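You operate a simulated robot arm through the tools that you are given. There is no shell and no other tool. Be economical: measure what you need, move in short steps, check, and stop when the job is done.

The job below is to be done with a simulated robot arm. You get a single attempt, and the scene is never put back.

## Task
Start the fume cupboard: fan and light on, sash at the green mark, air speed 0.5 m/s.
Fine: set the speed with the fan dial, on one of its marks; the taps end shut.

Only the result counts: the job must be done as asked and must still hold three seconds after the hand-in. Knocking over, shifting, dropping, spilling or breaking anything else fails it.

## Robot
A 7-joint arm with a fingered hand on a trunk, on a base that drives. Base frame: it is fixed to the floor where the robot stands at the start and does not move with it; the origin is under the middle of the robot, x ahead of it, y to its left, z up. Readings come in mm, degrees, newtons and seconds.
It reaches about 1256 mm from its shoulder. Its first joint turns from -143.0 to 143.0 degrees. Places, roughly: blue tap knob [2500, 800, 1500]; fan dial [1100, 0, 1200]; green rocker switch [1100, 0, 1400]; green tap knob [2500, 800, 1300]; grey rocker switch [1100, 0, 1300]; sash [1800, 300, 1200]; yellow tap knob [2500, 800, 1400]. Payload 3 kg.
The TCP is the grasp point between the finger pads, 26 mm short of the fingertips. In the tool frame z runs along the fingers and y along their closing line. Largest opening 148 mm; the body of the gripper starts 73 mm behind the TCP. The gripper is a hand of 3 fingers: y runs from the thumb to the fingers, the wrist lies at [0, 0, -229] in the tool frame, and closing takes about 1.5 s.
Orientation is that of the tool frame in the base frame, as [roll, pitch, yaw] about the fixed x, y, z axes, in that order (R = Rz(yaw) Ry(pitch) Rx(roll)). With the fingers straight down and closing along the base's y, the tool's x points along the base's -x, its y along +y and its z along -z.

## Interface
- The arm moves only by the tool step_arm. Its argument "commands" is a list of rows, each a list of 7 numbers: the shift along the base's x, y, z in mm, then the turn, a rotation vector about the base's x, y, z in degrees, then the opening in per cent of the stroke, from 0 (shut) to 100 (fully open). In form: [[dx, dy, dz, wx, wy, wz, gripper], ...]. A call has 1 to 10 rows; each row is the pose to reach, as a shift and turn from the pose commanded when the call began. Rows are played at 5 a second. More than 50 mm and 8.6 degrees between two rows, or a gripper value outside its range, and nothing of the call is played. Where a pose cannot be reached the arm comes as near as it can. A force on the tool above 50 N (or 10 N above the force at the start of the call, whichever is more), or a blocked arm, ends the call early, and 0.2 s more pass. Each finger travels about 153 mm/s and halts on what it meets, pressing with about 24 N; the grip force reading is that of the motor and also rises with nothing between the fingers. The clock runs only during rows and for 0.2 s after the last one: add rows that repeat a pose to give the fingers time. It gives the time, the measured TCP pose, the force on the tool (base axes), the opening and the grip force at its end, in the units of the frame above (readings bear some noise), with the torque about the TCP (base axes, N m) and any sound that the robot's microphone picked up, and new pictures: "views" is both (left out), scene, wrist or none.
- Cameras (640 x 400 px; columns grow to the right, rows downward): "scene" is now at [172.6, 13, 1527.2]; the picture's right is [0.15, -0.99, 0.00], its down [-0.42, -0.06, -0.90] and it looks along [0.89, 0.13, -0.43] (base axes); focal length 280 px, centre (320, 200). "wrist" rides on the gripper at [68, -39, -90] in the tool frame; the picture's right is [0.50, 0.87, 0.00], its down [-0.66, 0.38, -0.65] and it looks along [-0.57, 0.33, 0.76] (tool axes); focal length 222 px, centre (320, 200). There is no depth. A picture from a camera that has moved, and an enlarged one, comes with that camera's place and axes in the base frame and with its lens.
- slide_trunk(by): slides the trunk up (or, below 0, down) by that many mm; the arm and the scene camera ride with it, the base frame stays. It gives what a move gives, with no picture.
- base_move(legs): drives the robot by 1 to 6 legs, each [ahead, left, turn to the left] in mm, mm and degrees, along the robot's own axes; the way and the turn of a leg run together, so that a leg with both is an arc; at most 1500 mm and 180 degrees a leg. The arm and the cameras ride along, it lands a little off, and it stops where it bumps. It gives what a move gives, and a new picture of the scene camera.
- hand_shape(shape): the hand has 3 fingers and takes this shape, open, in about a second: jaw (thumb against the fingers, like two jaws); tri (thumb and two fingers); tip (a fingertip pinch); poke (one finger out to press); point (the index stretched); flat (the hand flat); cup (the hand cupped); fist (a fist). The gripper value then closes the fingers along that shape, each until it touches; the sizes above hold for jaw. It gives what a move gives, with no picture.
- pan_tilt(pan, tilt): turns the head with the scene camera to pan (to the left, within 86 degrees either way) and tilt (down, from -29 to 69), counted from straight ahead of the robot. It gives what a move gives, and a new picture of the scene camera.
- enlarge(camera, box): a new picture of the part [left, top, right, bottom] of that camera's present view, enlarged. It takes no simulated time.
- hand_in(): hands the job in; it is judged then, once.

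Go step by step. Nothing tells you exact positions but the pictures and the camera data: compare them with the known pose of the tool, close in by small moves and look again before you grip or let go. The budget is 120 turns and 260 pictures, counting those below and the enlarged ones. Unless the task says otherwise, let go and move clear before handing in, and close with one line.

The tools are called by a JSON object that holds its "op" and its "data". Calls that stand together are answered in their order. step_arm: Moves the arm, as the interface text tells. Its arguments: {"type":"object","properties":{"commands":{"type":"array"},"views":{"type":"string","enum":["both","scene","wrist","none"]}},"required":["commands"]} The other tools are called the same way: slide_trunk (by) slides the trunk up or down; hand_shape (shape) gives the hand a shape; base_move (legs) drives the base; pan_tilt (pan, tilt) turns the head that bears the scene camera; enlarge (camera, box) takes an enlarged picture of a part of a camera's view; hand_in () hands the job in.

At the start:

```text
time_s: 0.0
tcp_pos: [699.8, 281.8, 1000.6]
tcp_rot: [-180.0, 0.0, 180.0]
force: [1.0, -0.1, -0.8]
moment: [-0.01, 0.04, -0.02]
gripper_width: 147.9
grasp_force: 0.0
shape: jaw
trunk travel left (down, up): [-425.0, 465.0]
robot x, y, heading: [1.4, 0.8, 0.2]
head pan, tilt: [8.6, 25.4]
```

scene: 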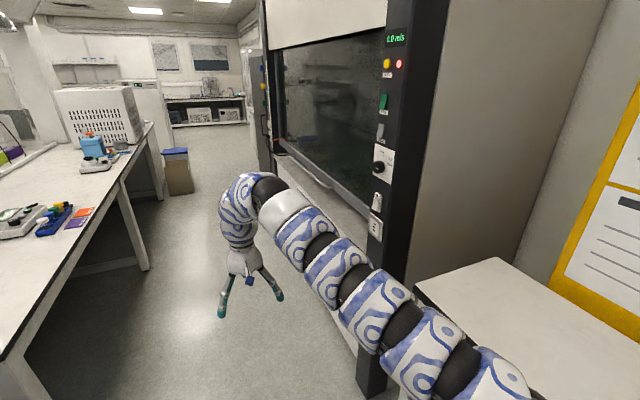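
wrist: 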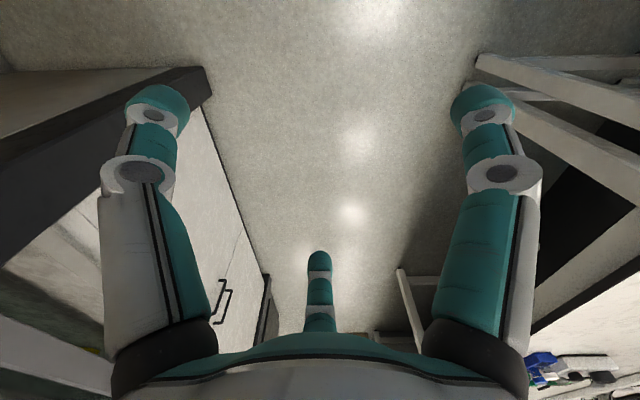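

The fume cupboard stands ahead to the right, with its control post carrying display, lamps, switches and dial. I'll look closer at the post and the sash.

{"op": "enlarge", "data": {"camera": "scene", "box": [340, 20, 440, 140]}}

{"op": "enlarge", "data": {"camera": "scene", "box": [340, 120, 440, 250]}}

{"op": "enlarge", "data": {"camera": "scene", "box": [240, 0, 400, 220]}}

```text
3.33 times, centred on (390, 80) of scene
camera zoom: at [172.6, 13.0, 1527.2], right [0.15, -0.99, 0.0], down [-0.42, -0.06, -0.9], along [0.89, 0.13, -0.43], focal length 932 px, centre (87, 600)
```

zoom: 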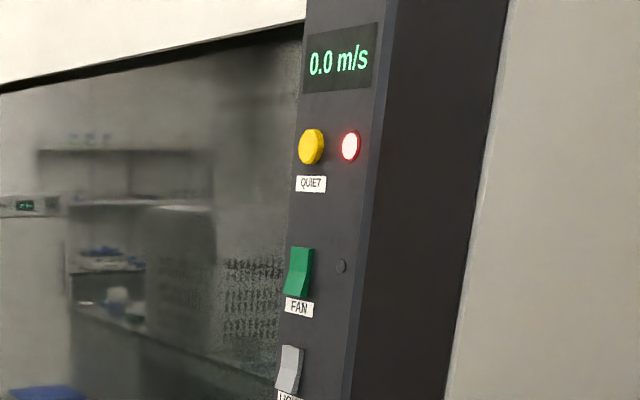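

```text
3.08 times, centred on (390, 185) of scene
camera zoom: at [172.6, 13.0, 1527.2], right [0.15, -0.99, 0.0], down [-0.42, -0.06, -0.9], along [0.89, 0.13, -0.43], focal length 861 px, centre (105, 246)
```

zoom: 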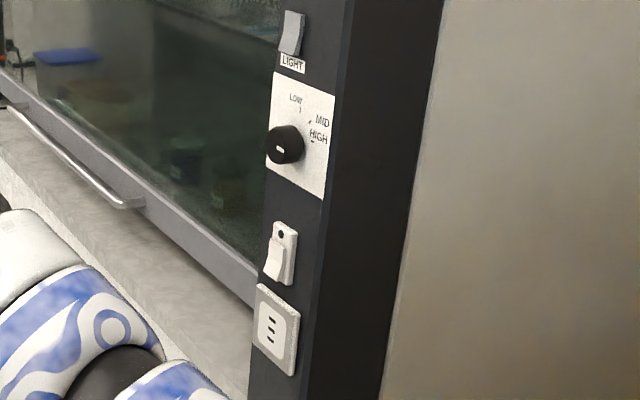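

```text
1.82 times, centred on (320, 110) of scene
camera zoom: at [172.6, 13.0, 1527.2], right [0.15, -0.99, 0.0], down [-0.42, -0.06, -0.9], along [0.89, 0.13, -0.43], focal length 509 px, centre (320, 364)
```

zoom: 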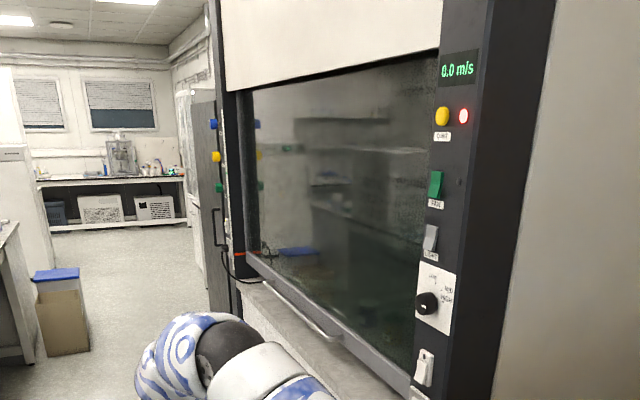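

The cupboard front runs about 30° off the x axis. I'll turn the hand to face the control post and lift it, so the wrist camera can look at the panel.

{"op": "step_arm", "data": {"commands": [[10, 0, 30, -7.97, -2.14, 2.14, 100], [20, 0, 60, -15.95, -4.27, 4.27, 100], [30, 0, 90, -23.9, -6.41, 6.41, 100], [40, 0, 120, -31.9, -8.55, 8.55, 100], [50, 0, 150, -39.9, -10.7, 10.7, 100], [60, 0, 180, -47.8, -12.8, 12.8, 100], [70, 0, 210, -55.8, -15, 15, 100], [80, 0, 240, -63.8, -17.1, 17.1, 100], [90, 0, 270, -71.8, -19.2, 19.2, 100], [100, 0, 300, -79.7, -21.4, 21.4, 100]]}}

```text
time_s: 2.2
tcp_pos: [751.3, 195.4, 1267.7]
tcp_rot: [-99.7, 2.3, -152.8]
force: [0.7, 0.3, 0.5]
moment: [0.0, 0.0, -0.03]
gripper_width: 148.1
grasp_force: 0.1
shape: jaw
out of reach, approached as far as the arm can: row 2, 3, 4, 5, 6, 7, 8, 9, 10
trunk travel left (down, up): [-425.0, 465.0]
robot x, y, heading: [2.2, 1.9, -0.1]
head pan, tilt: [8.6, 25.4]
camera scene: at [173.6, 13.5, 1526.9], right [0.15, -0.99, 0.0], down [-0.42, -0.06, -0.9], along [0.89, 0.14, -0.43], focal length 280 px, centre (320, 200)
camera wrist: at [652.5, 237.5, 1321.1], right [-0.48, -0.08, -0.87], down [0.27, 0.93, -0.24], along [0.83, -0.35, -0.43], focal length 222 px, centre (320, 200)
```

scene: 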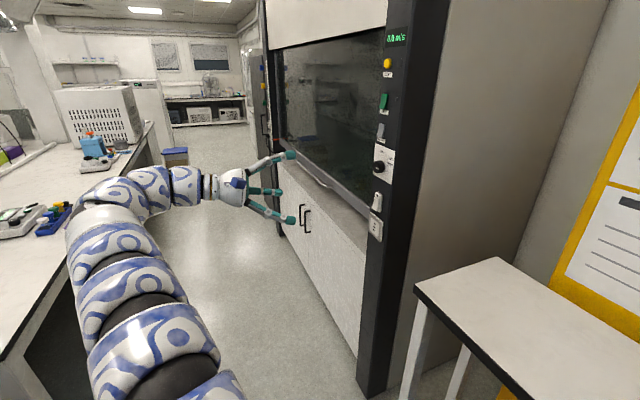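
wrist: 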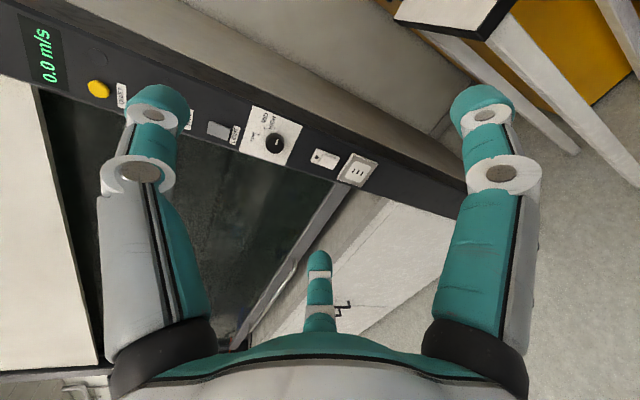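

The hand now faces the post; the arm came short of its pose. I'll look closely at the controls.

{"op": "enlarge", "data": {"camera": "wrist", "box": [190, 80, 390, 200]}}

{"op": "enlarge", "data": {"camera": "scene", "box": [240, 40, 320, 190]}}

{"op": "enlarge", "data": {"camera": "scene", "box": [360, 80, 410, 190]}}

```text
3.20 times, centred on (290, 140) of wrist
camera zoom: at [652.5, 237.5, 1321.1], right [-0.48, -0.08, -0.87], down [0.27, 0.93, -0.24], along [0.83, -0.35, -0.43], focal length 711 px, centre (416, 392)
```

zoom: 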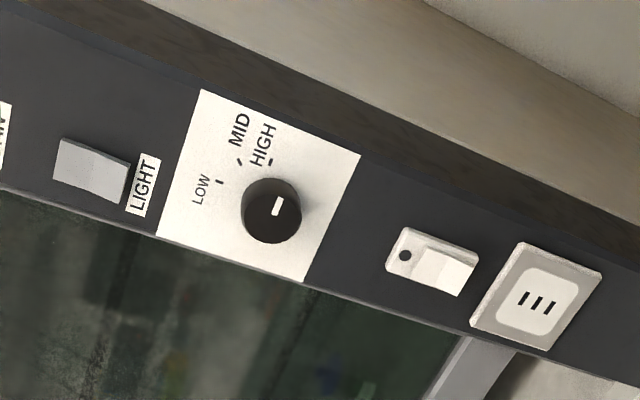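

```text
2.67 times, centred on (280, 115) of scene
camera zoom: at [173.6, 13.5, 1526.9], right [0.15, -0.99, 0.0], down [-0.42, -0.06, -0.9], along [0.89, 0.14, -0.43], focal length 746 px, centre (427, 427)
```

zoom: 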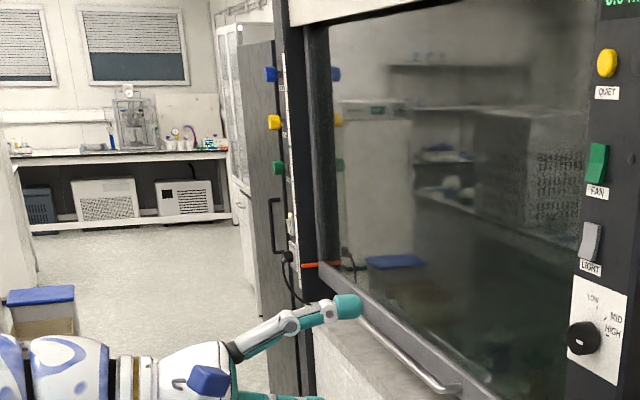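

```text
3.64 times, centred on (385, 135) of scene
camera zoom: at [173.6, 13.5, 1526.9], right [0.15, -0.99, 0.0], down [-0.42, -0.06, -0.9], along [0.89, 0.14, -0.43], focal length 1017 px, centre (84, 436)
```

zoom: 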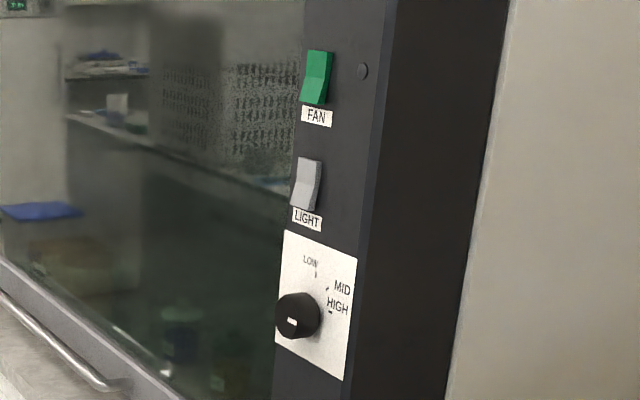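

{"op": "enlarge", "data": {"camera": "scene", "box": [374, 88, 400, 146]}}

{"op": "enlarge", "data": {"camera": "wrist", "box": [240, 110, 300, 160]}}

{"op": "enlarge", "data": {"camera": "scene", "box": [255, 50, 295, 110]}}

{"op": "enlarge", "data": {"camera": "scene", "box": [255, 110, 300, 165]}}

```text
6.90 times, centred on (387, 117) of scene
camera zoom: at [173.6, 13.5, 1526.9], right [0.15, -0.99, 0.0], down [-0.42, -0.06, -0.9], along [0.89, 0.14, -0.43], focal length 1929 px, centre (-142, 772)
```

zoom: 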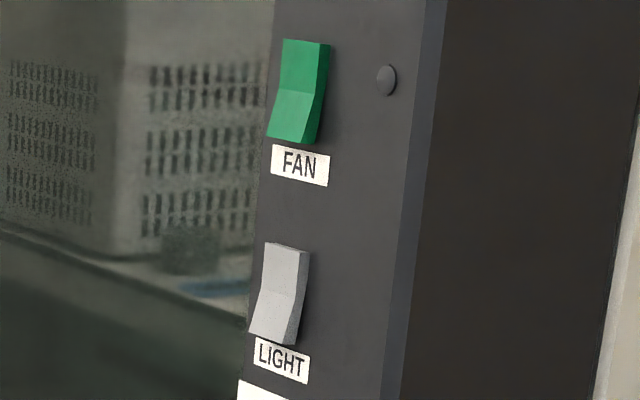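

```text
8.00 times, centred on (270, 135) of wrist
camera zoom: at [652.5, 237.5, 1321.1], right [-0.48, -0.08, -0.87], down [0.27, 0.93, -0.24], along [0.83, -0.35, -0.43], focal length 1777 px, centre (720, 720)
```

zoom: 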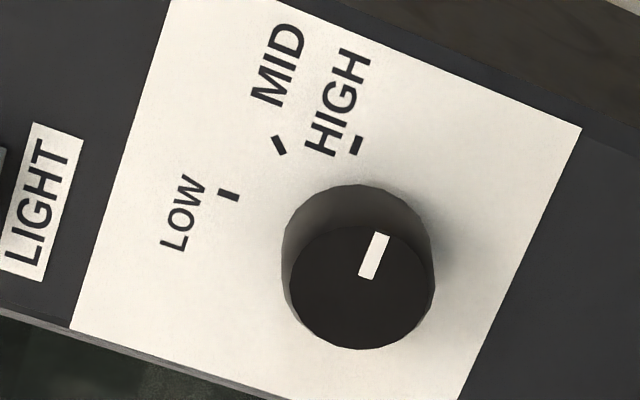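

```text
6.67 times, centred on (275, 80) of scene
camera zoom: at [173.6, 13.5, 1526.9], right [0.15, -0.99, 0.0], down [-0.42, -0.06, -0.9], along [0.89, 0.14, -0.43], focal length 1865 px, centre (620, 1000)
```

zoom: 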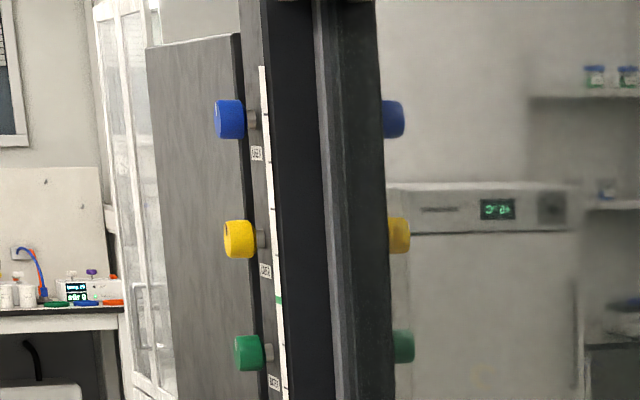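

```text
7.27 times, centred on (278, 138) of scene
camera zoom: at [173.6, 13.5, 1526.9], right [0.15, -0.99, 0.0], down [-0.42, -0.06, -0.9], along [0.89, 0.14, -0.43], focal length 2034 px, centre (629, 654)
```

zoom: 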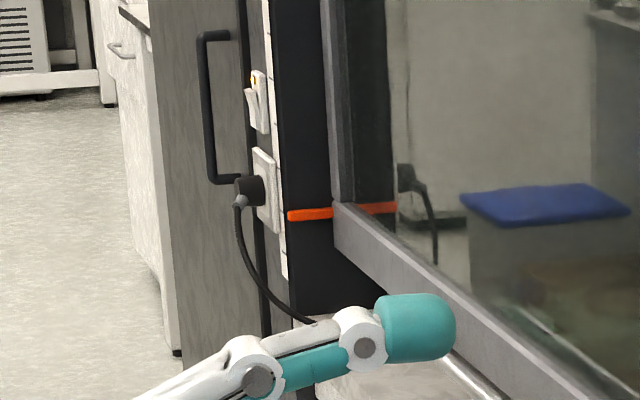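

The green mark is on the scale strip on the far post, and the sash has an orange pointer. Both rockers stick out at the bottom (off), and the dial is at about (1081,-52,1226). I'll shape the hand to poke and settle the arm's pose.

{"op": "hand_shape", "data": {"shape": "poke"}}

{"op": "step_arm", "data": {"commands": [[20, 0, 10, -4, -1, 1, 0], [40, 0, 20, -8, -2, 2, 0], [60, 0, 30, -10, -2.5, 2.5, 0], [60, 0, 30, -10, -2.5, 2.5, 0]]}}

```text
time_s: 3.1
tcp_pos: [749.7, 193.3, 1270.4]
tcp_rot: [-100.0, 2.4, -152.8]
force: [-0.5, -0.9, 0.7]
moment: [-0.04, -0.05, 0.01]
gripper_width: 0.0
grasp_force: 0.0
shape: poke
trunk travel left (down, up): [-425.0, 465.0]
robot x, y, heading: [3.9, -1.7, 0.0]
head pan, tilt: [8.6, 25.4]
```

```text
time_s: 4.1
tcp_pos: [807.1, 191.5, 1293.8]
tcp_rot: [-88.1, -0.7, -149.6]
force: [0.2, 0.8, 0.4]
moment: [0.0, 0.0, 0.0]
gripper_width: 0.0
grasp_force: 23.7
shape: jaw
out of reach, approached as far as the arm can: row 3, 4
trunk travel left (down, up): [-425.0, 465.0]
robot x, y, heading: [0.4, -0.9, -0.1]
head pan, tilt: [8.6, 25.4]
camera scene: at [171.8, 13.8, 1527.3], right [0.15, -0.99, 0.0], down [-0.42, -0.06, -0.9], along [0.89, 0.14, -0.43], focal length 280 px, centre (320, 200)
camera wrist: at [703.8, 237.7, 1332.6], right [-0.43, -0.28, -0.86], down [0.24, 0.88, -0.41], along [0.87, -0.38, -0.31], focal length 222 px, centre (320, 200)
```

scene: 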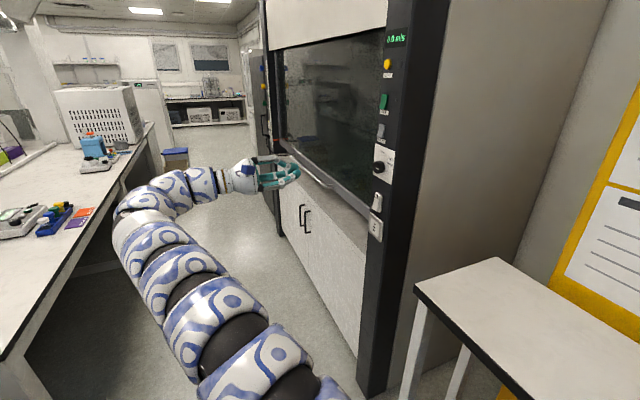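
wrist: 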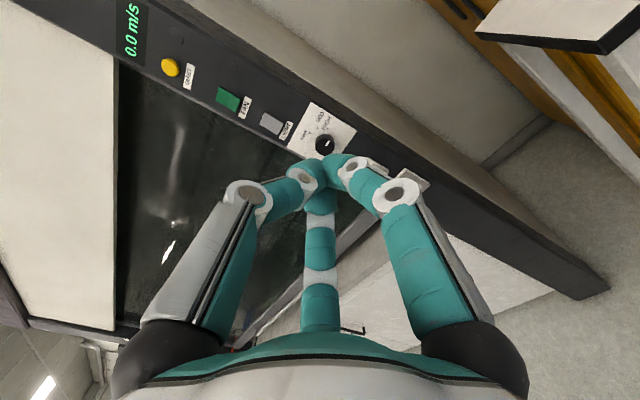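

Sending a 0 opening put the hand back in jaw. I'll set poke again and use 100, then look at how the finger lies.

{"op": "hand_shape", "data": {"shape": "poke"}}

{"op": "step_arm", "data": {"commands": [[25, -5, 15, 0, 0, 0, 100], [50, -10, 30, 0, 0, 0, 100], [75, -15, 45, 0, 0, 0, 100], [100, -20, 60, 0, 0, 0, 100], [100, -20, 60, 0, 0, 0, 100]]}}

```text
time_s: 5.0
tcp_pos: [809.2, 189.9, 1293.8]
tcp_rot: [-88.1, -0.7, -149.6]
force: [1.1, 0.5, -0.2]
moment: [-0.06, 0.0, 0.01]
gripper_width: 0.2
grasp_force: 0.1
shape: poke
trunk travel left (down, up): [-425.0, 465.0]
robot x, y, heading: [-0.2, -3.7, 0.1]
head pan, tilt: [8.6, 25.4]
```

```text
time_s: 6.2
tcp_pos: [832.2, 163.4, 1316.3]
tcp_rot: [-88.1, -0.6, -149.6]
force: [0.4, 0.6, 0.2]
moment: [-0.01, -0.01, 0.01]
gripper_width: 0.0
grasp_force: 0.0
shape: poke
out of reach, approached as far as the arm can: row 1, 2, 3, 4, 5
trunk travel left (down, up): [-425.0, 465.0]
robot x, y, heading: [-2.1, -0.5, -0.0]
head pan, tilt: [8.6, 25.4]
camera scene: at [172.4, 12.8, 1527.2], right [0.15, -0.99, 0.0], down [-0.42, -0.06, -0.9], along [0.89, 0.13, -0.43], focal length 280 px, centre (320, 200)
camera wrist: at [728.9, 209.7, 1354.3], right [-0.43, -0.28, -0.86], down [0.24, 0.88, -0.41], along [0.87, -0.38, -0.31], focal length 222 px, centre (320, 200)
```

scene: 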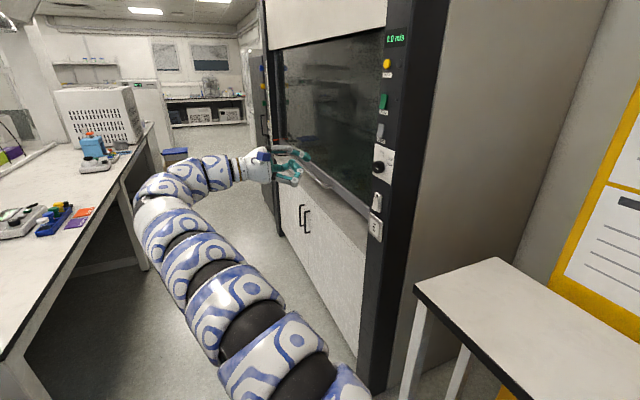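
wrist: 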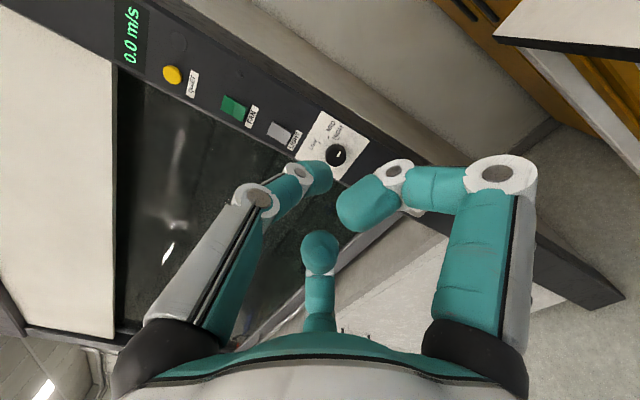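

The poke finger is the thumb-side one. The arm can't bend enough from here, so I'll drive the base up the aisle until it stands more opposite the post.

{"op": "base_move", "data": {"legs": [[450, 330, 0]]}}

```text
time_s: 9.4
tcp_pos: [1278.6, 496.0, 1315.2]
tcp_rot: [-88.1, -0.7, -149.5]
force: [0.3, 0.0, 0.3]
moment: [0.0, -0.01, 0.02]
gripper_width: 0.0
grasp_force: 0.1
shape: poke
trunk travel left (down, up): [-425.0, 465.0]
robot x, y, heading: [445.1, 328.0, 0.2]
head pan, tilt: [8.6, 25.4]
camera scene: at [618.2, 343.8, 1527.1], right [0.15, -0.99, 0.0], down [-0.42, -0.06, -0.9], along [0.89, 0.14, -0.43], focal length 280 px, centre (320, 200)
```

scene: 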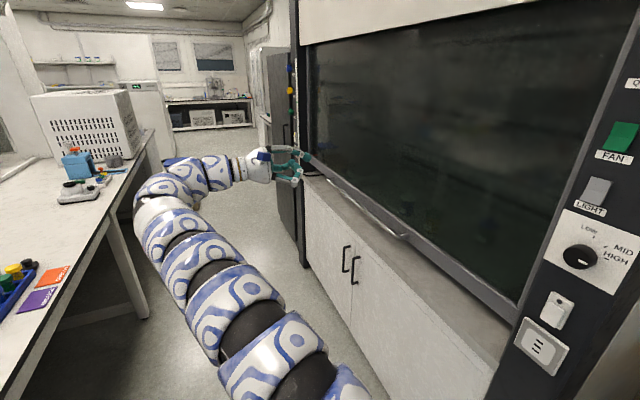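

Now I'll bring the hand back along the front to opposite the post, and point the head at the panel.

{"op": "step_arm", "data": {"commands": [[-38, -22, 10, 0, 0, 0, 100], [-77, -44, 20, 0, 0, 0, 100], [-115, -66, 30, 0, 0, 0, 100], [-154, -89, 40, 0, 0, 0, 100], [-192, -111, 50, 0, 0, 0, 100], [-231, -133, 60, 0, 0, 0, 100], [-269, -155, 70, 0, 0, 0, 100], [-308, -178, 80, 0, 0, 0, 100], [-346, -200, 90, 0, 0, 0, 100], [-385, -222, 105, 0, 0, 0, 100]], "views": "wrist"}}

{"op": "pan_tilt", "data": {"pan": -35, "tilt": 15}}

```text
time_s: 11.6
tcp_pos: [891.7, 268.9, 1422.6]
tcp_rot: [-88.1, -0.8, -149.6]
force: [0.8, 0.5, 0.0]
moment: [0.01, 0.03, 0.01]
gripper_width: 0.0
grasp_force: 0.0
shape: poke
out of reach, approached as far as the arm can: row 1
trunk travel left (down, up): [-425.0, 465.0]
robot x, y, heading: [445.1, 330.5, 0.1]
head pan, tilt: [8.6, 25.4]
camera wrist: at [787.0, 316.4, 1460.2], right [-0.43, -0.28, -0.86], down [0.24, 0.88, -0.41], along [0.87, -0.38, -0.31], focal length 222 px, centre (320, 200)
```

wrist: 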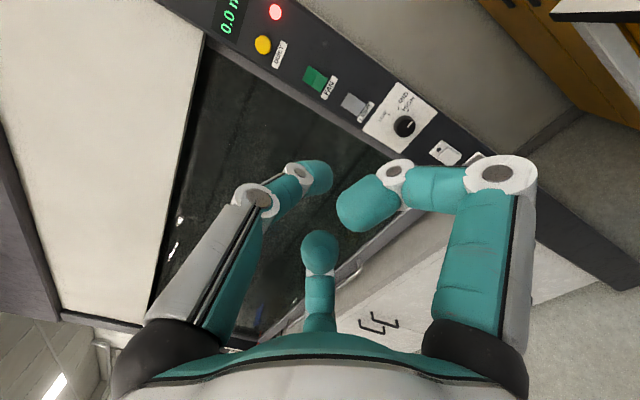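

```text
time_s: 12.7
tcp_pos: [891.8, 272.5, 1421.3]
tcp_rot: [-88.1, -0.7, -149.5]
force: [0.2, 0.8, 0.1]
moment: [-0.01, 0.0, 0.06]
gripper_width: 0.0
grasp_force: 0.0
shape: poke
trunk travel left (down, up): [-425.0, 465.0]
robot x, y, heading: [448.2, 326.3, 0.0]
head pan, tilt: [-35.0, 15.0]
camera scene: at [603.6, 276.4, 1544.0], right [-0.57, -0.82, 0.0], down [-0.21, 0.15, -0.97], along [0.79, -0.55, -0.26], focal length 280 px, centre (320, 200)
```

scene: 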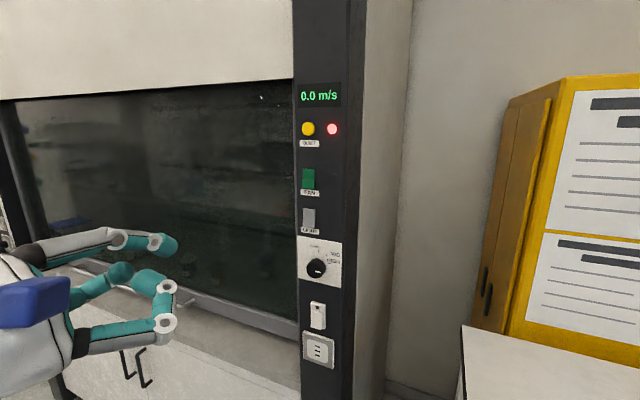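

The hand is opposite the post and its fingertip lies about 28 mm ahead of the TCP. I'll zoom in for precise positions.

{"op": "enlarge", "data": {"camera": "scene", "box": [270, 150, 370, 250]}}

{"op": "enlarge", "data": {"camera": "scene", "box": [285, 230, 355, 290]}}

```text
4.00 times, centred on (320, 200) of scene
camera zoom: at [603.6, 276.4, 1544.0], right [-0.57, -0.82, 0.0], down [-0.21, 0.15, -0.97], along [0.79, -0.55, -0.26], focal length 1119 px, centre (320, 200)
```

zoom: 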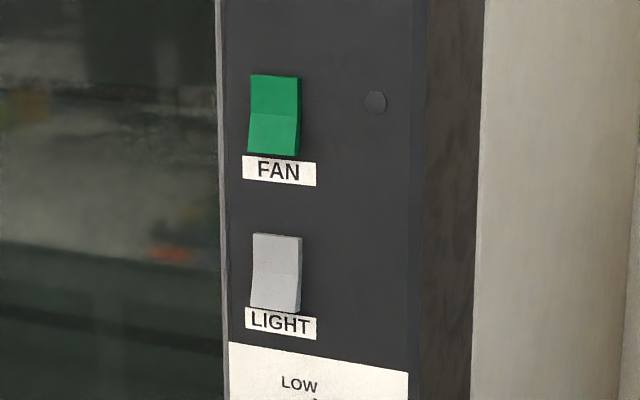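

```text
6.67 times, centred on (320, 260) of scene
camera zoom: at [603.6, 276.4, 1544.0], right [-0.57, -0.82, 0.0], down [-0.21, 0.15, -0.97], along [0.79, -0.55, -0.26], focal length 1865 px, centre (320, -200)
```

zoom: 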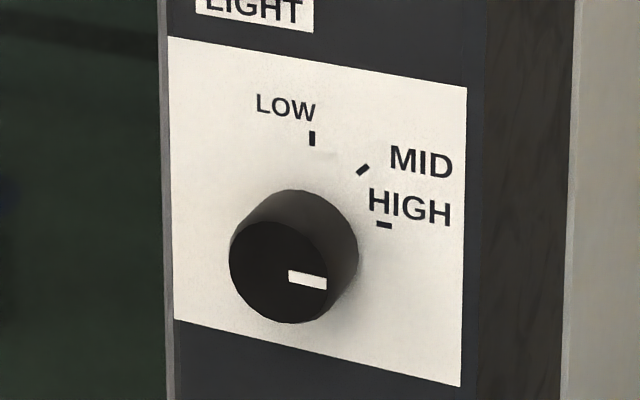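

FAN's lower half is at about (1104,-41,1420) and LIGHT's at (1104,-41,1331). I'll advance to about 20 mm short of the fan rocker.

{"op": "step_arm", "data": {"commands": [[19, -27, 0, 0, 0, 0, 100], [38, -54, 0, 0, 0, 0, 100], [57, -81, 0, 0, 0, 0, 100], [76, -109, 0, 0, 0, 0, 100], [95, -136, 0, 0, 0, 0, 100], [114, -163, 0, 0, 0, 0, 100], [133, -190, 0, 0, 0, 0, 100], [152, -218, 0, 0, 0, 0, 100], [170, -245, 0, 0, 0, 0, 100], [184, -266, 0, 0, 0, 0, 100]]}}

{"op": "enlarge", "data": {"camera": "scene", "box": [250, 140, 370, 230]}}

```text
time_s: 14.9
tcp_pos: [1112.4, 42.6, 1401.1]
tcp_rot: [-87.7, 0.6, -151.3]
force: [0.1, -0.9, -0.6]
moment: [-0.01, 0.0, 0.02]
gripper_width: 0.1
grasp_force: 0.1
shape: poke
out of reach, approached as far as the arm can: row 6, 7, 8, 9, 10
trunk travel left (down, up): [-425.0, 465.0]
robot x, y, heading: [445.4, 332.8, 0.3]
head pan, tilt: [-35.0, 15.0]
camera scene: at [603.8, 275.8, 1543.9], right [-0.57, -0.82, 0.0], down [-0.21, 0.15, -0.97], along [0.79, -0.55, -0.26], focal length 280 px, centre (320, 200)
camera wrist: at [1009.4, 91.7, 1436.7], right [-0.41, -0.27, -0.87], down [0.27, 0.88, -0.4], along [0.87, -0.4, -0.29], focal length 222 px, centre (320, 200)
```

scene: 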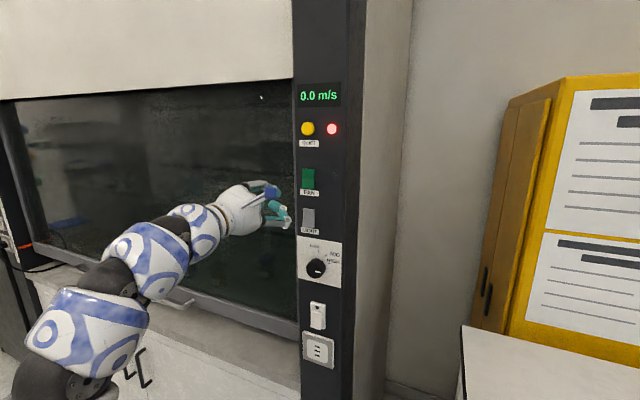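
wrist: 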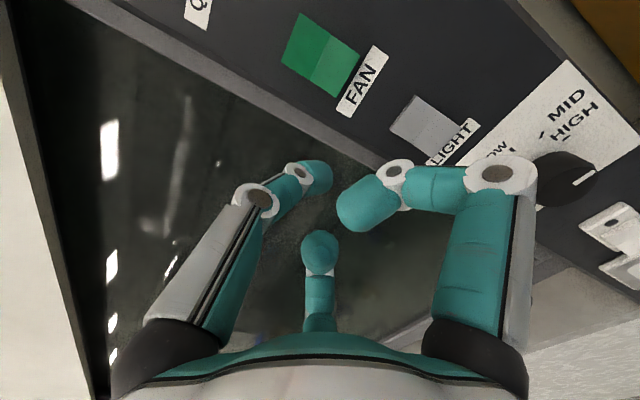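

```text
4.44 times, centred on (310, 185) of scene
camera zoom: at [603.8, 275.8, 1543.9], right [-0.57, -0.82, 0.0], down [-0.21, 0.15, -0.97], along [0.79, -0.55, -0.26], focal length 1243 px, centre (364, 267)
```

zoom: 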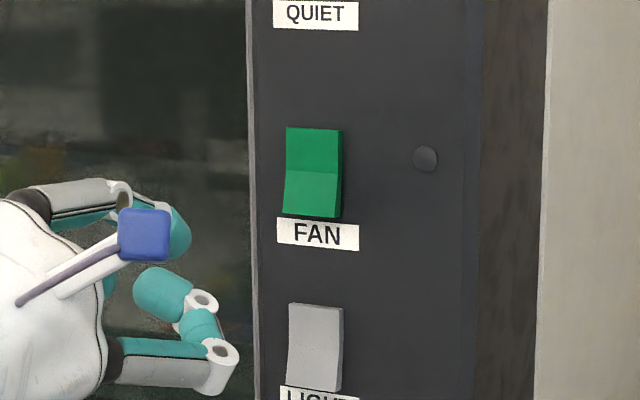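

The arm is at a limit just short of the rocker. I'll back the base a bit (the hand moves away from the panel) and try again with more room.

{"op": "base_move", "data": {"legs": [[-200, 0, 0]]}}

{"op": "step_arm", "data": {"commands": [[24, -4, 4, 0, 0, 0, 100], [48, -8, 8, 0, 0, 0, 100], [72, -12, 12, 0, 0, 0, 100], [96, -16, 16, 0, 0, 0, 100], [120, -20, 19, 0, 0, 0, 100], [120, -20, 19, 0, 0, 0, 100]], "views": "scene"}}

```text
time_s: 16.5
tcp_pos: [911.5, 43.1, 1400.5]
tcp_rot: [-87.6, 0.8, -151.4]
force: [0.5, -0.1, -0.1]
moment: [-0.01, 0.01, 0.0]
gripper_width: 0.0
grasp_force: 0.1
shape: poke
trunk travel left (down, up): [-425.0, 465.0]
robot x, y, heading: [242.1, 327.7, -0.1]
head pan, tilt: [-35.0, 15.0]
camera scene: at [403.2, 276.0, 1544.0], right [-0.57, -0.82, 0.0], down [-0.21, 0.15, -0.97], along [0.79, -0.55, -0.26], focal length 280 px, centre (320, 200)
```

scene: 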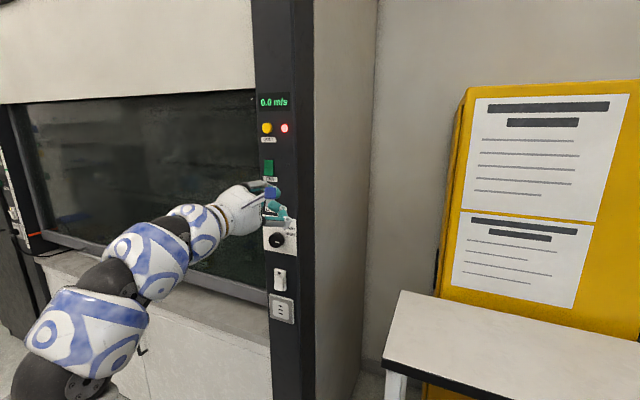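

```text
time_s: 17.9
tcp_pos: [1032.4, 22.3, 1421.4]
tcp_rot: [-87.6, 0.6, -151.2]
force: [0.4, -0.4, 0.0]
moment: [-0.05, 0.01, -0.01]
gripper_width: 0.0
grasp_force: 0.0
shape: poke
trunk travel left (down, up): [-425.0, 465.0]
robot x, y, heading: [246.6, 329.4, 0.3]
head pan, tilt: [-35.0, 15.0]
camera scene: at [403.5, 275.8, 1544.0], right [-0.57, -0.82, 0.0], down [-0.21, 0.15, -0.97], along [0.79, -0.55, -0.26], focal length 280 px, centre (320, 200)
```

scene: 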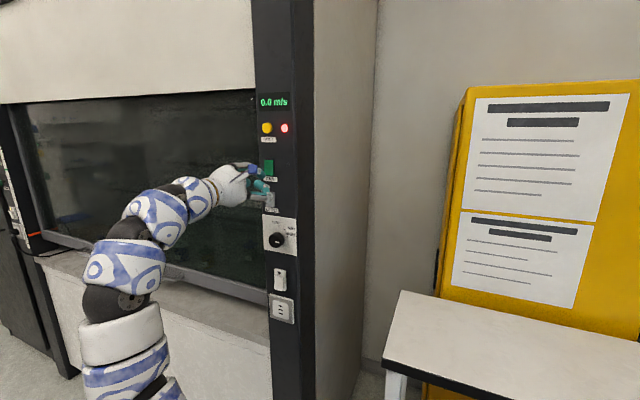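

Full control again. I'll line up in front of the fan rocker's lower half, about 25 mm off.

{"op": "step_arm", "data": {"commands": [[23, -4, 0, 0, 0, 0, 100], [46, -12, -1, 0, 0, 0, 100], [46, -12, -1, 0, 0, 0, 100]]}}

{"op": "enlarge", "data": {"camera": "scene", "box": [220, 130, 320, 230]}}

```text
time_s: 18.7
tcp_pos: [1076.8, 11.1, 1418.9]
tcp_rot: [-87.7, 0.6, -151.2]
force: [-0.4, 0.4, -0.1]
moment: [0.04, -0.03, -0.02]
gripper_width: 0.0
grasp_force: 0.1
shape: poke
trunk travel left (down, up): [-425.0, 465.0]
robot x, y, heading: [245.8, 329.3, 0.2]
head pan, tilt: [-35.0, 15.0]
camera scene: at [403.5, 275.9, 1544.0], right [-0.57, -0.82, 0.0], down [-0.21, 0.15, -0.97], along [0.79, -0.55, -0.26], focal length 280 px, centre (320, 200)
camera wrist: at [974.1, 59.8, 1454.5], right [-0.41, -0.27, -0.87], down [0.27, 0.88, -0.4], along [0.87, -0.4, -0.29], focal length 222 px, centre (320, 200)
```

scene: 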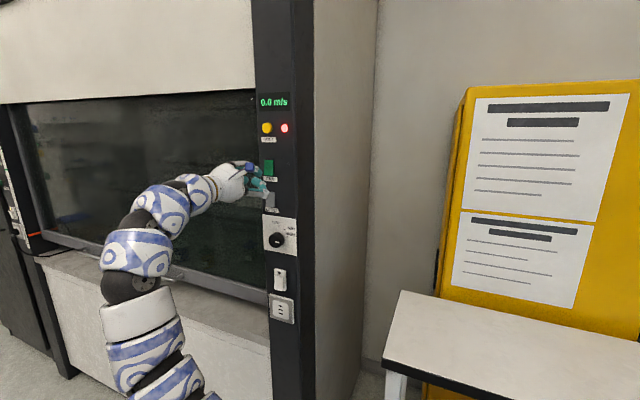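
wrist: 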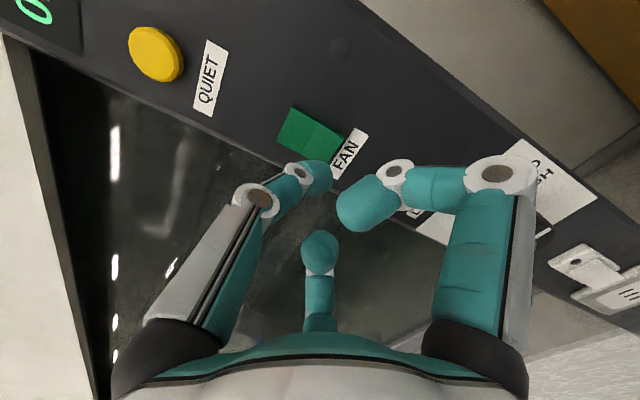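

```text
4.00 times, centred on (270, 180) of scene
camera zoom: at [403.5, 275.9, 1544.0], right [-0.57, -0.82, 0.0], down [-0.21, 0.15, -0.97], along [0.79, -0.55, -0.26], focal length 1119 px, centre (520, 280)
```

zoom: 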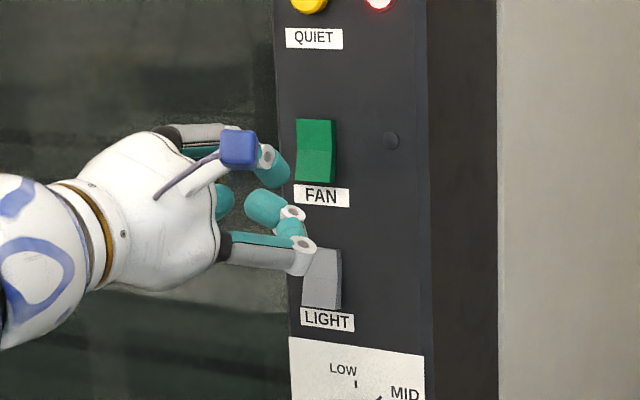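

The wrist view shows the fingertip lined up with the rocker's lower half. Pressing forward in small steps.

{"op": "step_arm", "data": {"commands": [[4, -9, 0, 0, 0, 0, 100], [8, -17, 0, 0, 0, 0, 100], [11, -23, 0, 0, 0, 0, 100], [13, -28, 0, 0, 0, 0, 100], [16, -33, 0, 0, 0, 0, 100]]}}

{"op": "enlarge", "data": {"camera": "scene", "box": [230, 90, 330, 210]}}

```text
time_s: 19.9
tcp_pos: [1092.8, -20.5, 1418.8]
tcp_rot: [-87.5, 0.7, -151.2]
force: [-6.9, 7.1, -1.1]
moment: [0.01, 0.04, -0.01]
gripper_width: 0.1
grasp_force: 0.2
shape: poke
trunk travel left (down, up): [-425.0, 465.0]
robot x, y, heading: [244.5, 323.9, 0.2]
head pan, tilt: [-35.0, 15.0]
camera scene: at [402.6, 276.9, 1544.1], right [-0.57, -0.82, 0.0], down [-0.21, 0.15, -0.97], along [0.79, -0.55, -0.26], focal length 280 px, centre (320, 200)
camera wrist: at [990.1, 28.5, 1455.1], right [-0.41, -0.27, -0.87], down [0.27, 0.88, -0.4], along [0.87, -0.4, -0.29], focal length 222 px, centre (320, 200)
```

scene: 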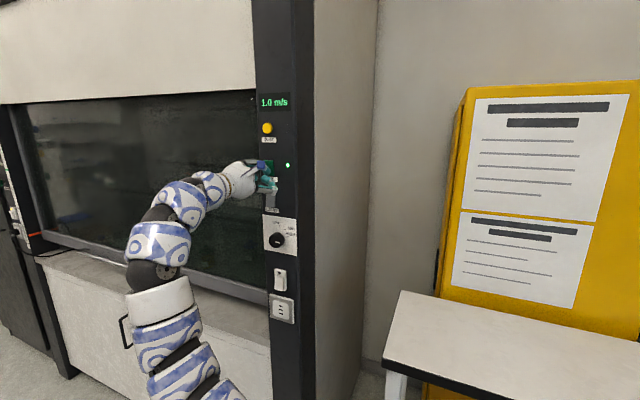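
wrist: 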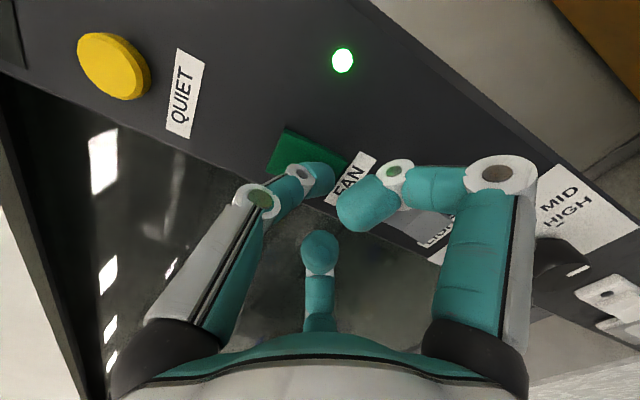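

```text
3.33 times, centred on (280, 150) of scene
camera zoom: at [402.6, 276.9, 1544.1], right [-0.57, -0.82, 0.0], down [-0.21, 0.15, -0.97], along [0.79, -0.55, -0.26], focal length 932 px, centre (453, 367)
```

zoom: 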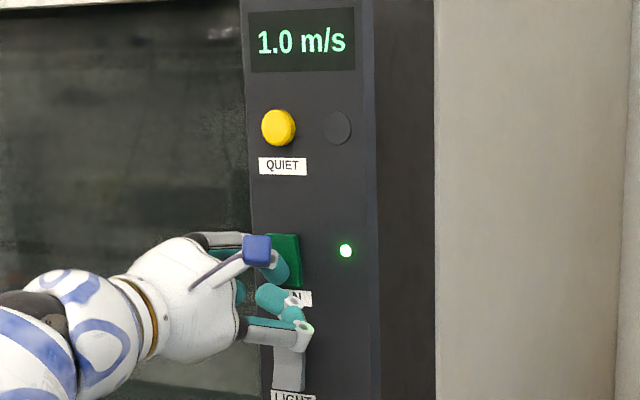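

The fan is on: green lamp lit, display reading 1.0 m/s. Backing off and going down to the light rocker.

{"op": "step_arm", "data": {"commands": [[-10, 20, 0, 0, 0, 0, 100], [-20, 40, 0, 0, 0, 0, 100], [-22, 44, -30, 0, 0, 0, 100], [-22, 44, -60, 0, 0, 0, 100], [-20, 40, -88, 0, 0, 0, 100], [-20, 40, -88, 0, 0, 0, 100]]}}

```text
time_s: 21.3
tcp_pos: [1073.8, 18.6, 1328.3]
tcp_rot: [-87.5, 0.5, -151.2]
force: [-0.2, 0.3, -0.6]
moment: [0.04, -0.01, 0.0]
gripper_width: 0.1
grasp_force: 0.0
shape: poke
trunk travel left (down, up): [-425.0, 465.0]
robot x, y, heading: [247.2, 332.5, 0.3]
head pan, tilt: [-35.0, 15.0]
camera scene: at [403.6, 275.9, 1544.0], right [-0.57, -0.82, 0.0], down [-0.21, 0.15, -0.97], along [0.79, -0.55, -0.26], focal length 280 px, centre (320, 200)
camera wrist: at [971.7, 67.1, 1364.9], right [-0.41, -0.27, -0.87], down [0.27, 0.88, -0.4], along [0.87, -0.4, -0.29], focal length 222 px, centre (320, 200)
```

scene: 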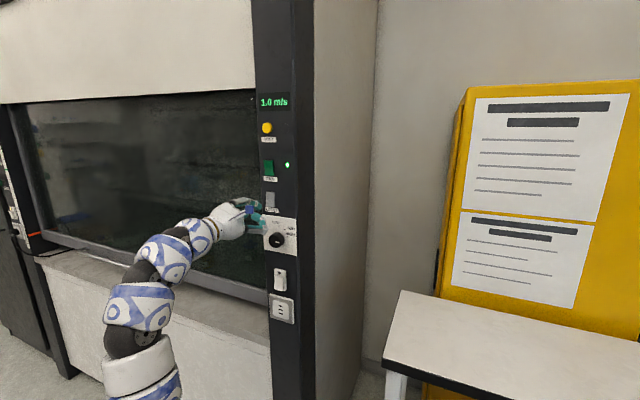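
wrist: 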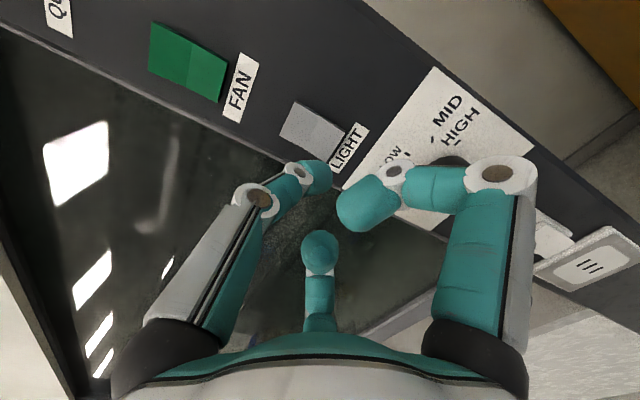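

Aligned with LIGHT's lower half; pressing.

{"op": "step_arm", "data": {"commands": [[4, -9, 0, 0, 0, 0, 100], [8, -17, 0, 0, 0, 0, 100], [12, -25, 0, 0, 0, 0, 100], [16, -33, 0, 0, 0, 0, 100], [18, -38, 0, 0, 0, 0, 100], [20, -42, 0, 0, 0, 0, 100]]}}

```text
time_s: 22.7
tcp_pos: [1092.0, -20.5, 1332.4]
tcp_rot: [-87.5, 0.8, -151.2]
force: [-12.2, 16.5, -0.8]
moment: [0.07, 0.02, 0.03]
gripper_width: 0.1
grasp_force: 0.0
shape: poke
trunk travel left (down, up): [-425.0, 465.0]
robot x, y, heading: [246.6, 329.7, 0.3]
head pan, tilt: [-35.0, 15.0]
camera scene: at [401.8, 278.3, 1544.2], right [-0.57, -0.82, 0.0], down [-0.21, 0.15, -0.97], along [0.79, -0.55, -0.26], focal length 280 px, centre (320, 200)
camera wrist: at [988.8, 27.7, 1368.0], right [-0.41, -0.27, -0.87], down [0.27, 0.88, -0.4], along [0.87, -0.4, -0.29], focal length 222 px, centre (320, 200)
```

scene: 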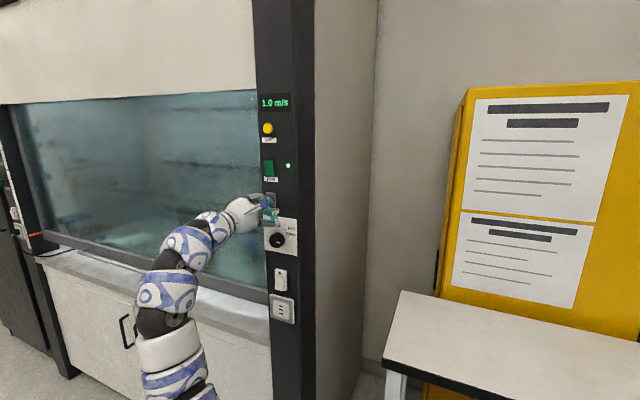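
wrist: 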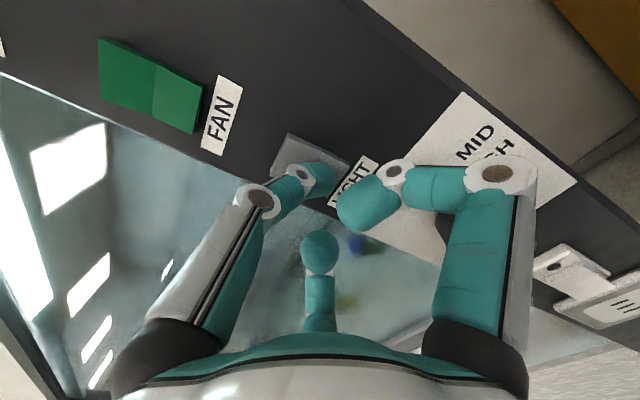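

The light is on. Now the sash: its handle bar is centred near (1750,330,970), and the green mark lies about 360 mm above its pointer. I'll retract, open the hand in jaw shape and drive along the front.

{"op": "step_arm", "data": {"commands": [[-12, 22, 0, 0, 0, 0, 100], [-24, 44, 0, 0, 0, 0, 100], [-36, 66, 0, 0, 0, 0, 100], [-48, 88, 0, 0, 0, 0, 100], [-54, 100, 0, 0, 0, 0, 100]], "views": "none"}}

{"op": "hand_shape", "data": {"shape": "jaw"}}

{"op": "base_move", "data": {"legs": [[646, 373, 0]]}}

```text
time_s: 23.9
tcp_pos: [1038.2, 75.1, 1331.2]
tcp_rot: [-87.7, 0.6, -151.3]
force: [-0.7, -0.2, -0.2]
moment: [0.04, 0.0, 0.0]
gripper_width: 0.0
grasp_force: 0.0
shape: poke
trunk travel left (down, up): [-425.0, 465.0]
robot x, y, heading: [243.1, 329.0, 0.3]
head pan, tilt: [-35.0, 15.0]
```

```text
time_s: 24.8
tcp_pos: [1039.4, 74.9, 1331.1]
tcp_rot: [-87.6, 0.7, -151.4]
force: [0.1, -0.2, 0.0]
moment: [0.01, -0.01, 0.0]
gripper_width: 147.6
grasp_force: 0.1
shape: jaw
trunk travel left (down, up): [-425.0, 465.0]
robot x, y, heading: [245.1, 326.1, 0.1]
head pan, tilt: [-35.0, 15.0]
```

```text
time_s: 28.9
tcp_pos: [1688.6, 468.7, 1331.5]
tcp_rot: [-87.6, 0.6, -150.4]
force: [0.1, 0.3, -0.3]
moment: [-0.01, -0.04, 0.0]
gripper_width: 147.9
grasp_force: 0.0
shape: jaw
trunk travel left (down, up): [-425.0, 465.0]
robot x, y, heading: [890.9, 711.5, 0.8]
head pan, tilt: [-35.0, 15.0]
camera scene: at [1050.1, 661.4, 1544.0], right [-0.56, -0.83, 0.0], down [-0.21, 0.15, -0.97], along [0.8, -0.54, -0.26], focal length 280 px, centre (320, 200)
```

scene: 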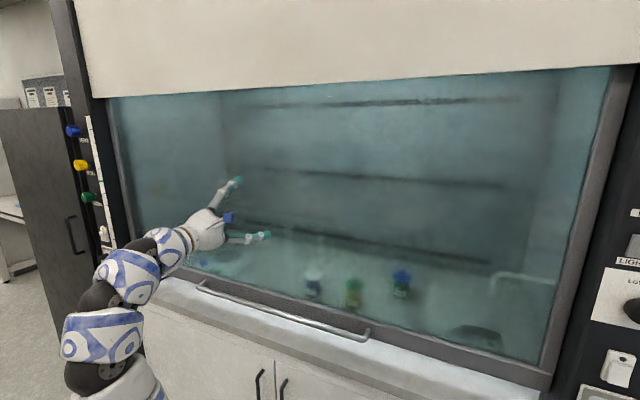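

I'll zoom on the far post's scale, then lower the trunk to bring the hand to handle height.

{"op": "enlarge", "data": {"camera": "scene", "box": [60, 110, 140, 260]}}

{"op": "slide_trunk", "data": {"by": -340}}

{"op": "step_arm", "data": {"commands": [[0, 0, 0, 0, 0, 0, 100]]}}

```text
2.67 times, centred on (100, 185) of scene
camera zoom: at [1050.1, 661.4, 1544.0], right [-0.56, -0.83, 0.0], down [-0.21, 0.15, -0.97], along [0.8, -0.54, -0.26], focal length 746 px, centre (907, 240)
```

zoom: 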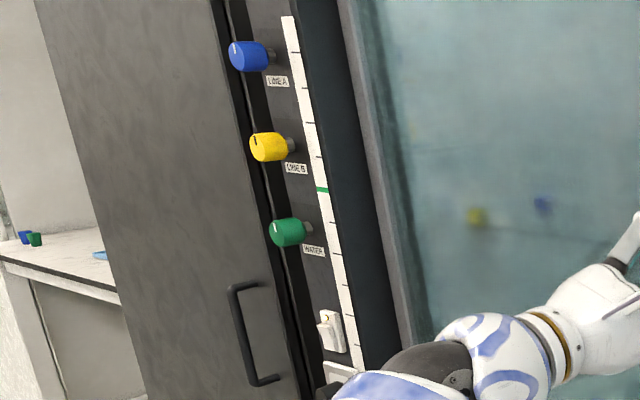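

```text
time_s: 32.2
tcp_pos: [1689.4, 470.7, 991.5]
tcp_rot: [-87.7, 0.6, -150.4]
force: [-0.6, 0.1, -0.2]
moment: [0.02, 0.02, 0.0]
gripper_width: 147.6
grasp_force: 0.1
shape: jaw
trunk travel left (down, up): [-85.0, 805.0]
robot x, y, heading: [888.7, 712.9, 0.9]
head pan, tilt: [-35.0, 15.0]
```

```text
time_s: 32.6
tcp_pos: [1688.8, 469.3, 991.6]
tcp_rot: [-87.7, 0.7, -150.4]
force: [0.1, 0.6, 0.0]
moment: [-0.02, -0.01, -0.03]
gripper_width: 148.0
grasp_force: 0.1
shape: jaw
trunk travel left (down, up): [-85.0, 805.0]
robot x, y, heading: [893.1, 711.3, 0.9]
head pan, tilt: [-35.0, 15.0]
camera scene: at [1050.0, 661.4, 1204.0], right [-0.56, -0.83, 0.0], down [-0.21, 0.15, -0.97], along [0.8, -0.54, -0.26], focal length 280 px, centre (320, 200)
camera wrist: at [1584.9, 516.5, 1027.8], right [-0.41, -0.27, -0.87], down [0.26, 0.88, -0.4], along [0.88, -0.39, -0.29], focal length 222 px, centre (320, 200)
```

scene: 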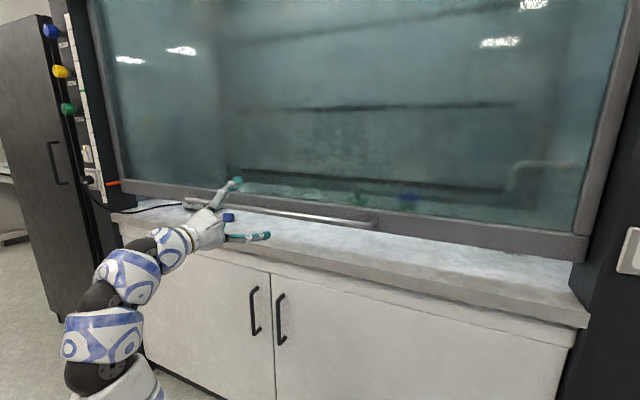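
wrist: 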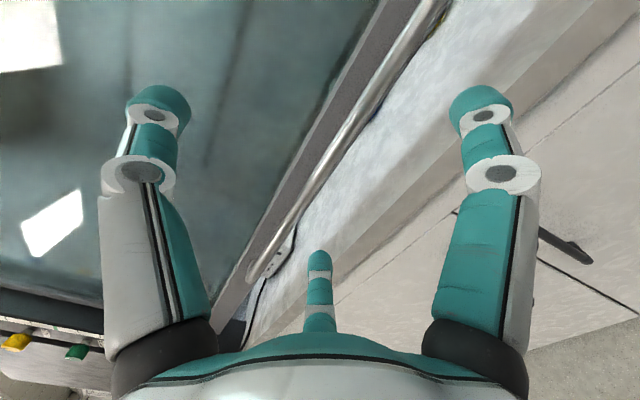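

{"op": "enlarge", "data": {"camera": "wrist", "box": [220, 0, 480, 290]}}

{"op": "enlarge", "data": {"camera": "scene", "box": [160, 160, 400, 270]}}

{"op": "enlarge", "data": {"camera": "scene", "box": [30, 10, 140, 210]}}

```text
1.38 times, centred on (350, 145) of wrist
camera zoom: at [1584.9, 516.5, 1027.8], right [-0.41, -0.27, -0.87], down [0.26, 0.88, -0.4], along [0.88, -0.39, -0.29], focal length 306 px, centre (279, 276)
```

zoom: 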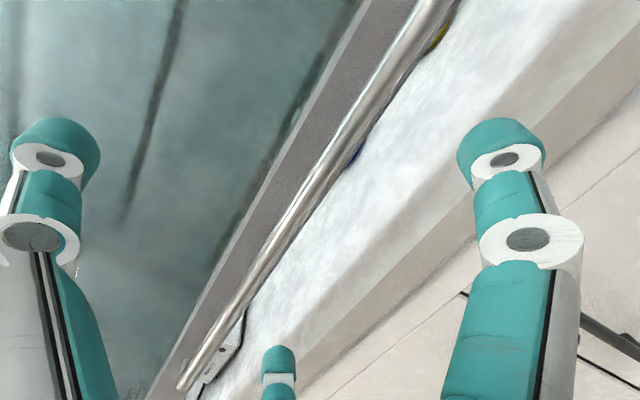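

```text
2.67 times, centred on (280, 215) of scene
camera zoom: at [1050.0, 661.4, 1204.0], right [-0.56, -0.83, 0.0], down [-0.21, 0.15, -0.97], along [0.8, -0.54, -0.26], focal length 746 px, centre (427, 160)
```

zoom: 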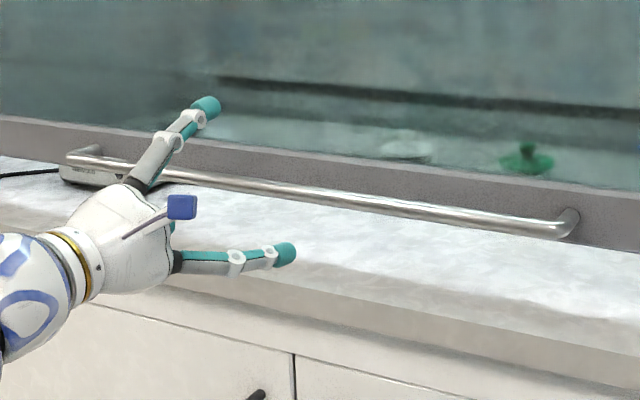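

```text
2.00 times, centred on (85, 110) of scene
camera zoom: at [1050.0, 661.4, 1204.0], right [-0.56, -0.83, 0.0], down [-0.21, 0.15, -0.97], along [0.8, -0.54, -0.26], focal length 559 px, centre (790, 380)
```

zoom: 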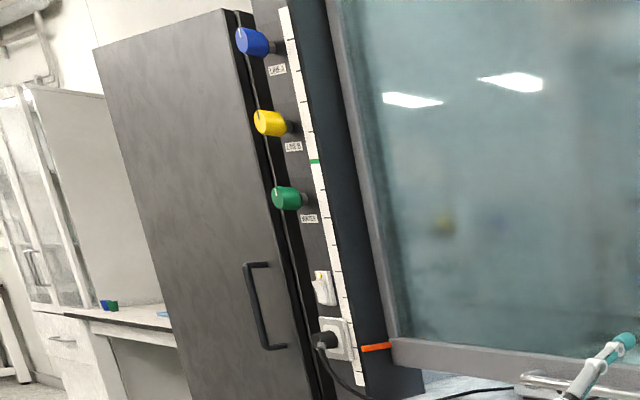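

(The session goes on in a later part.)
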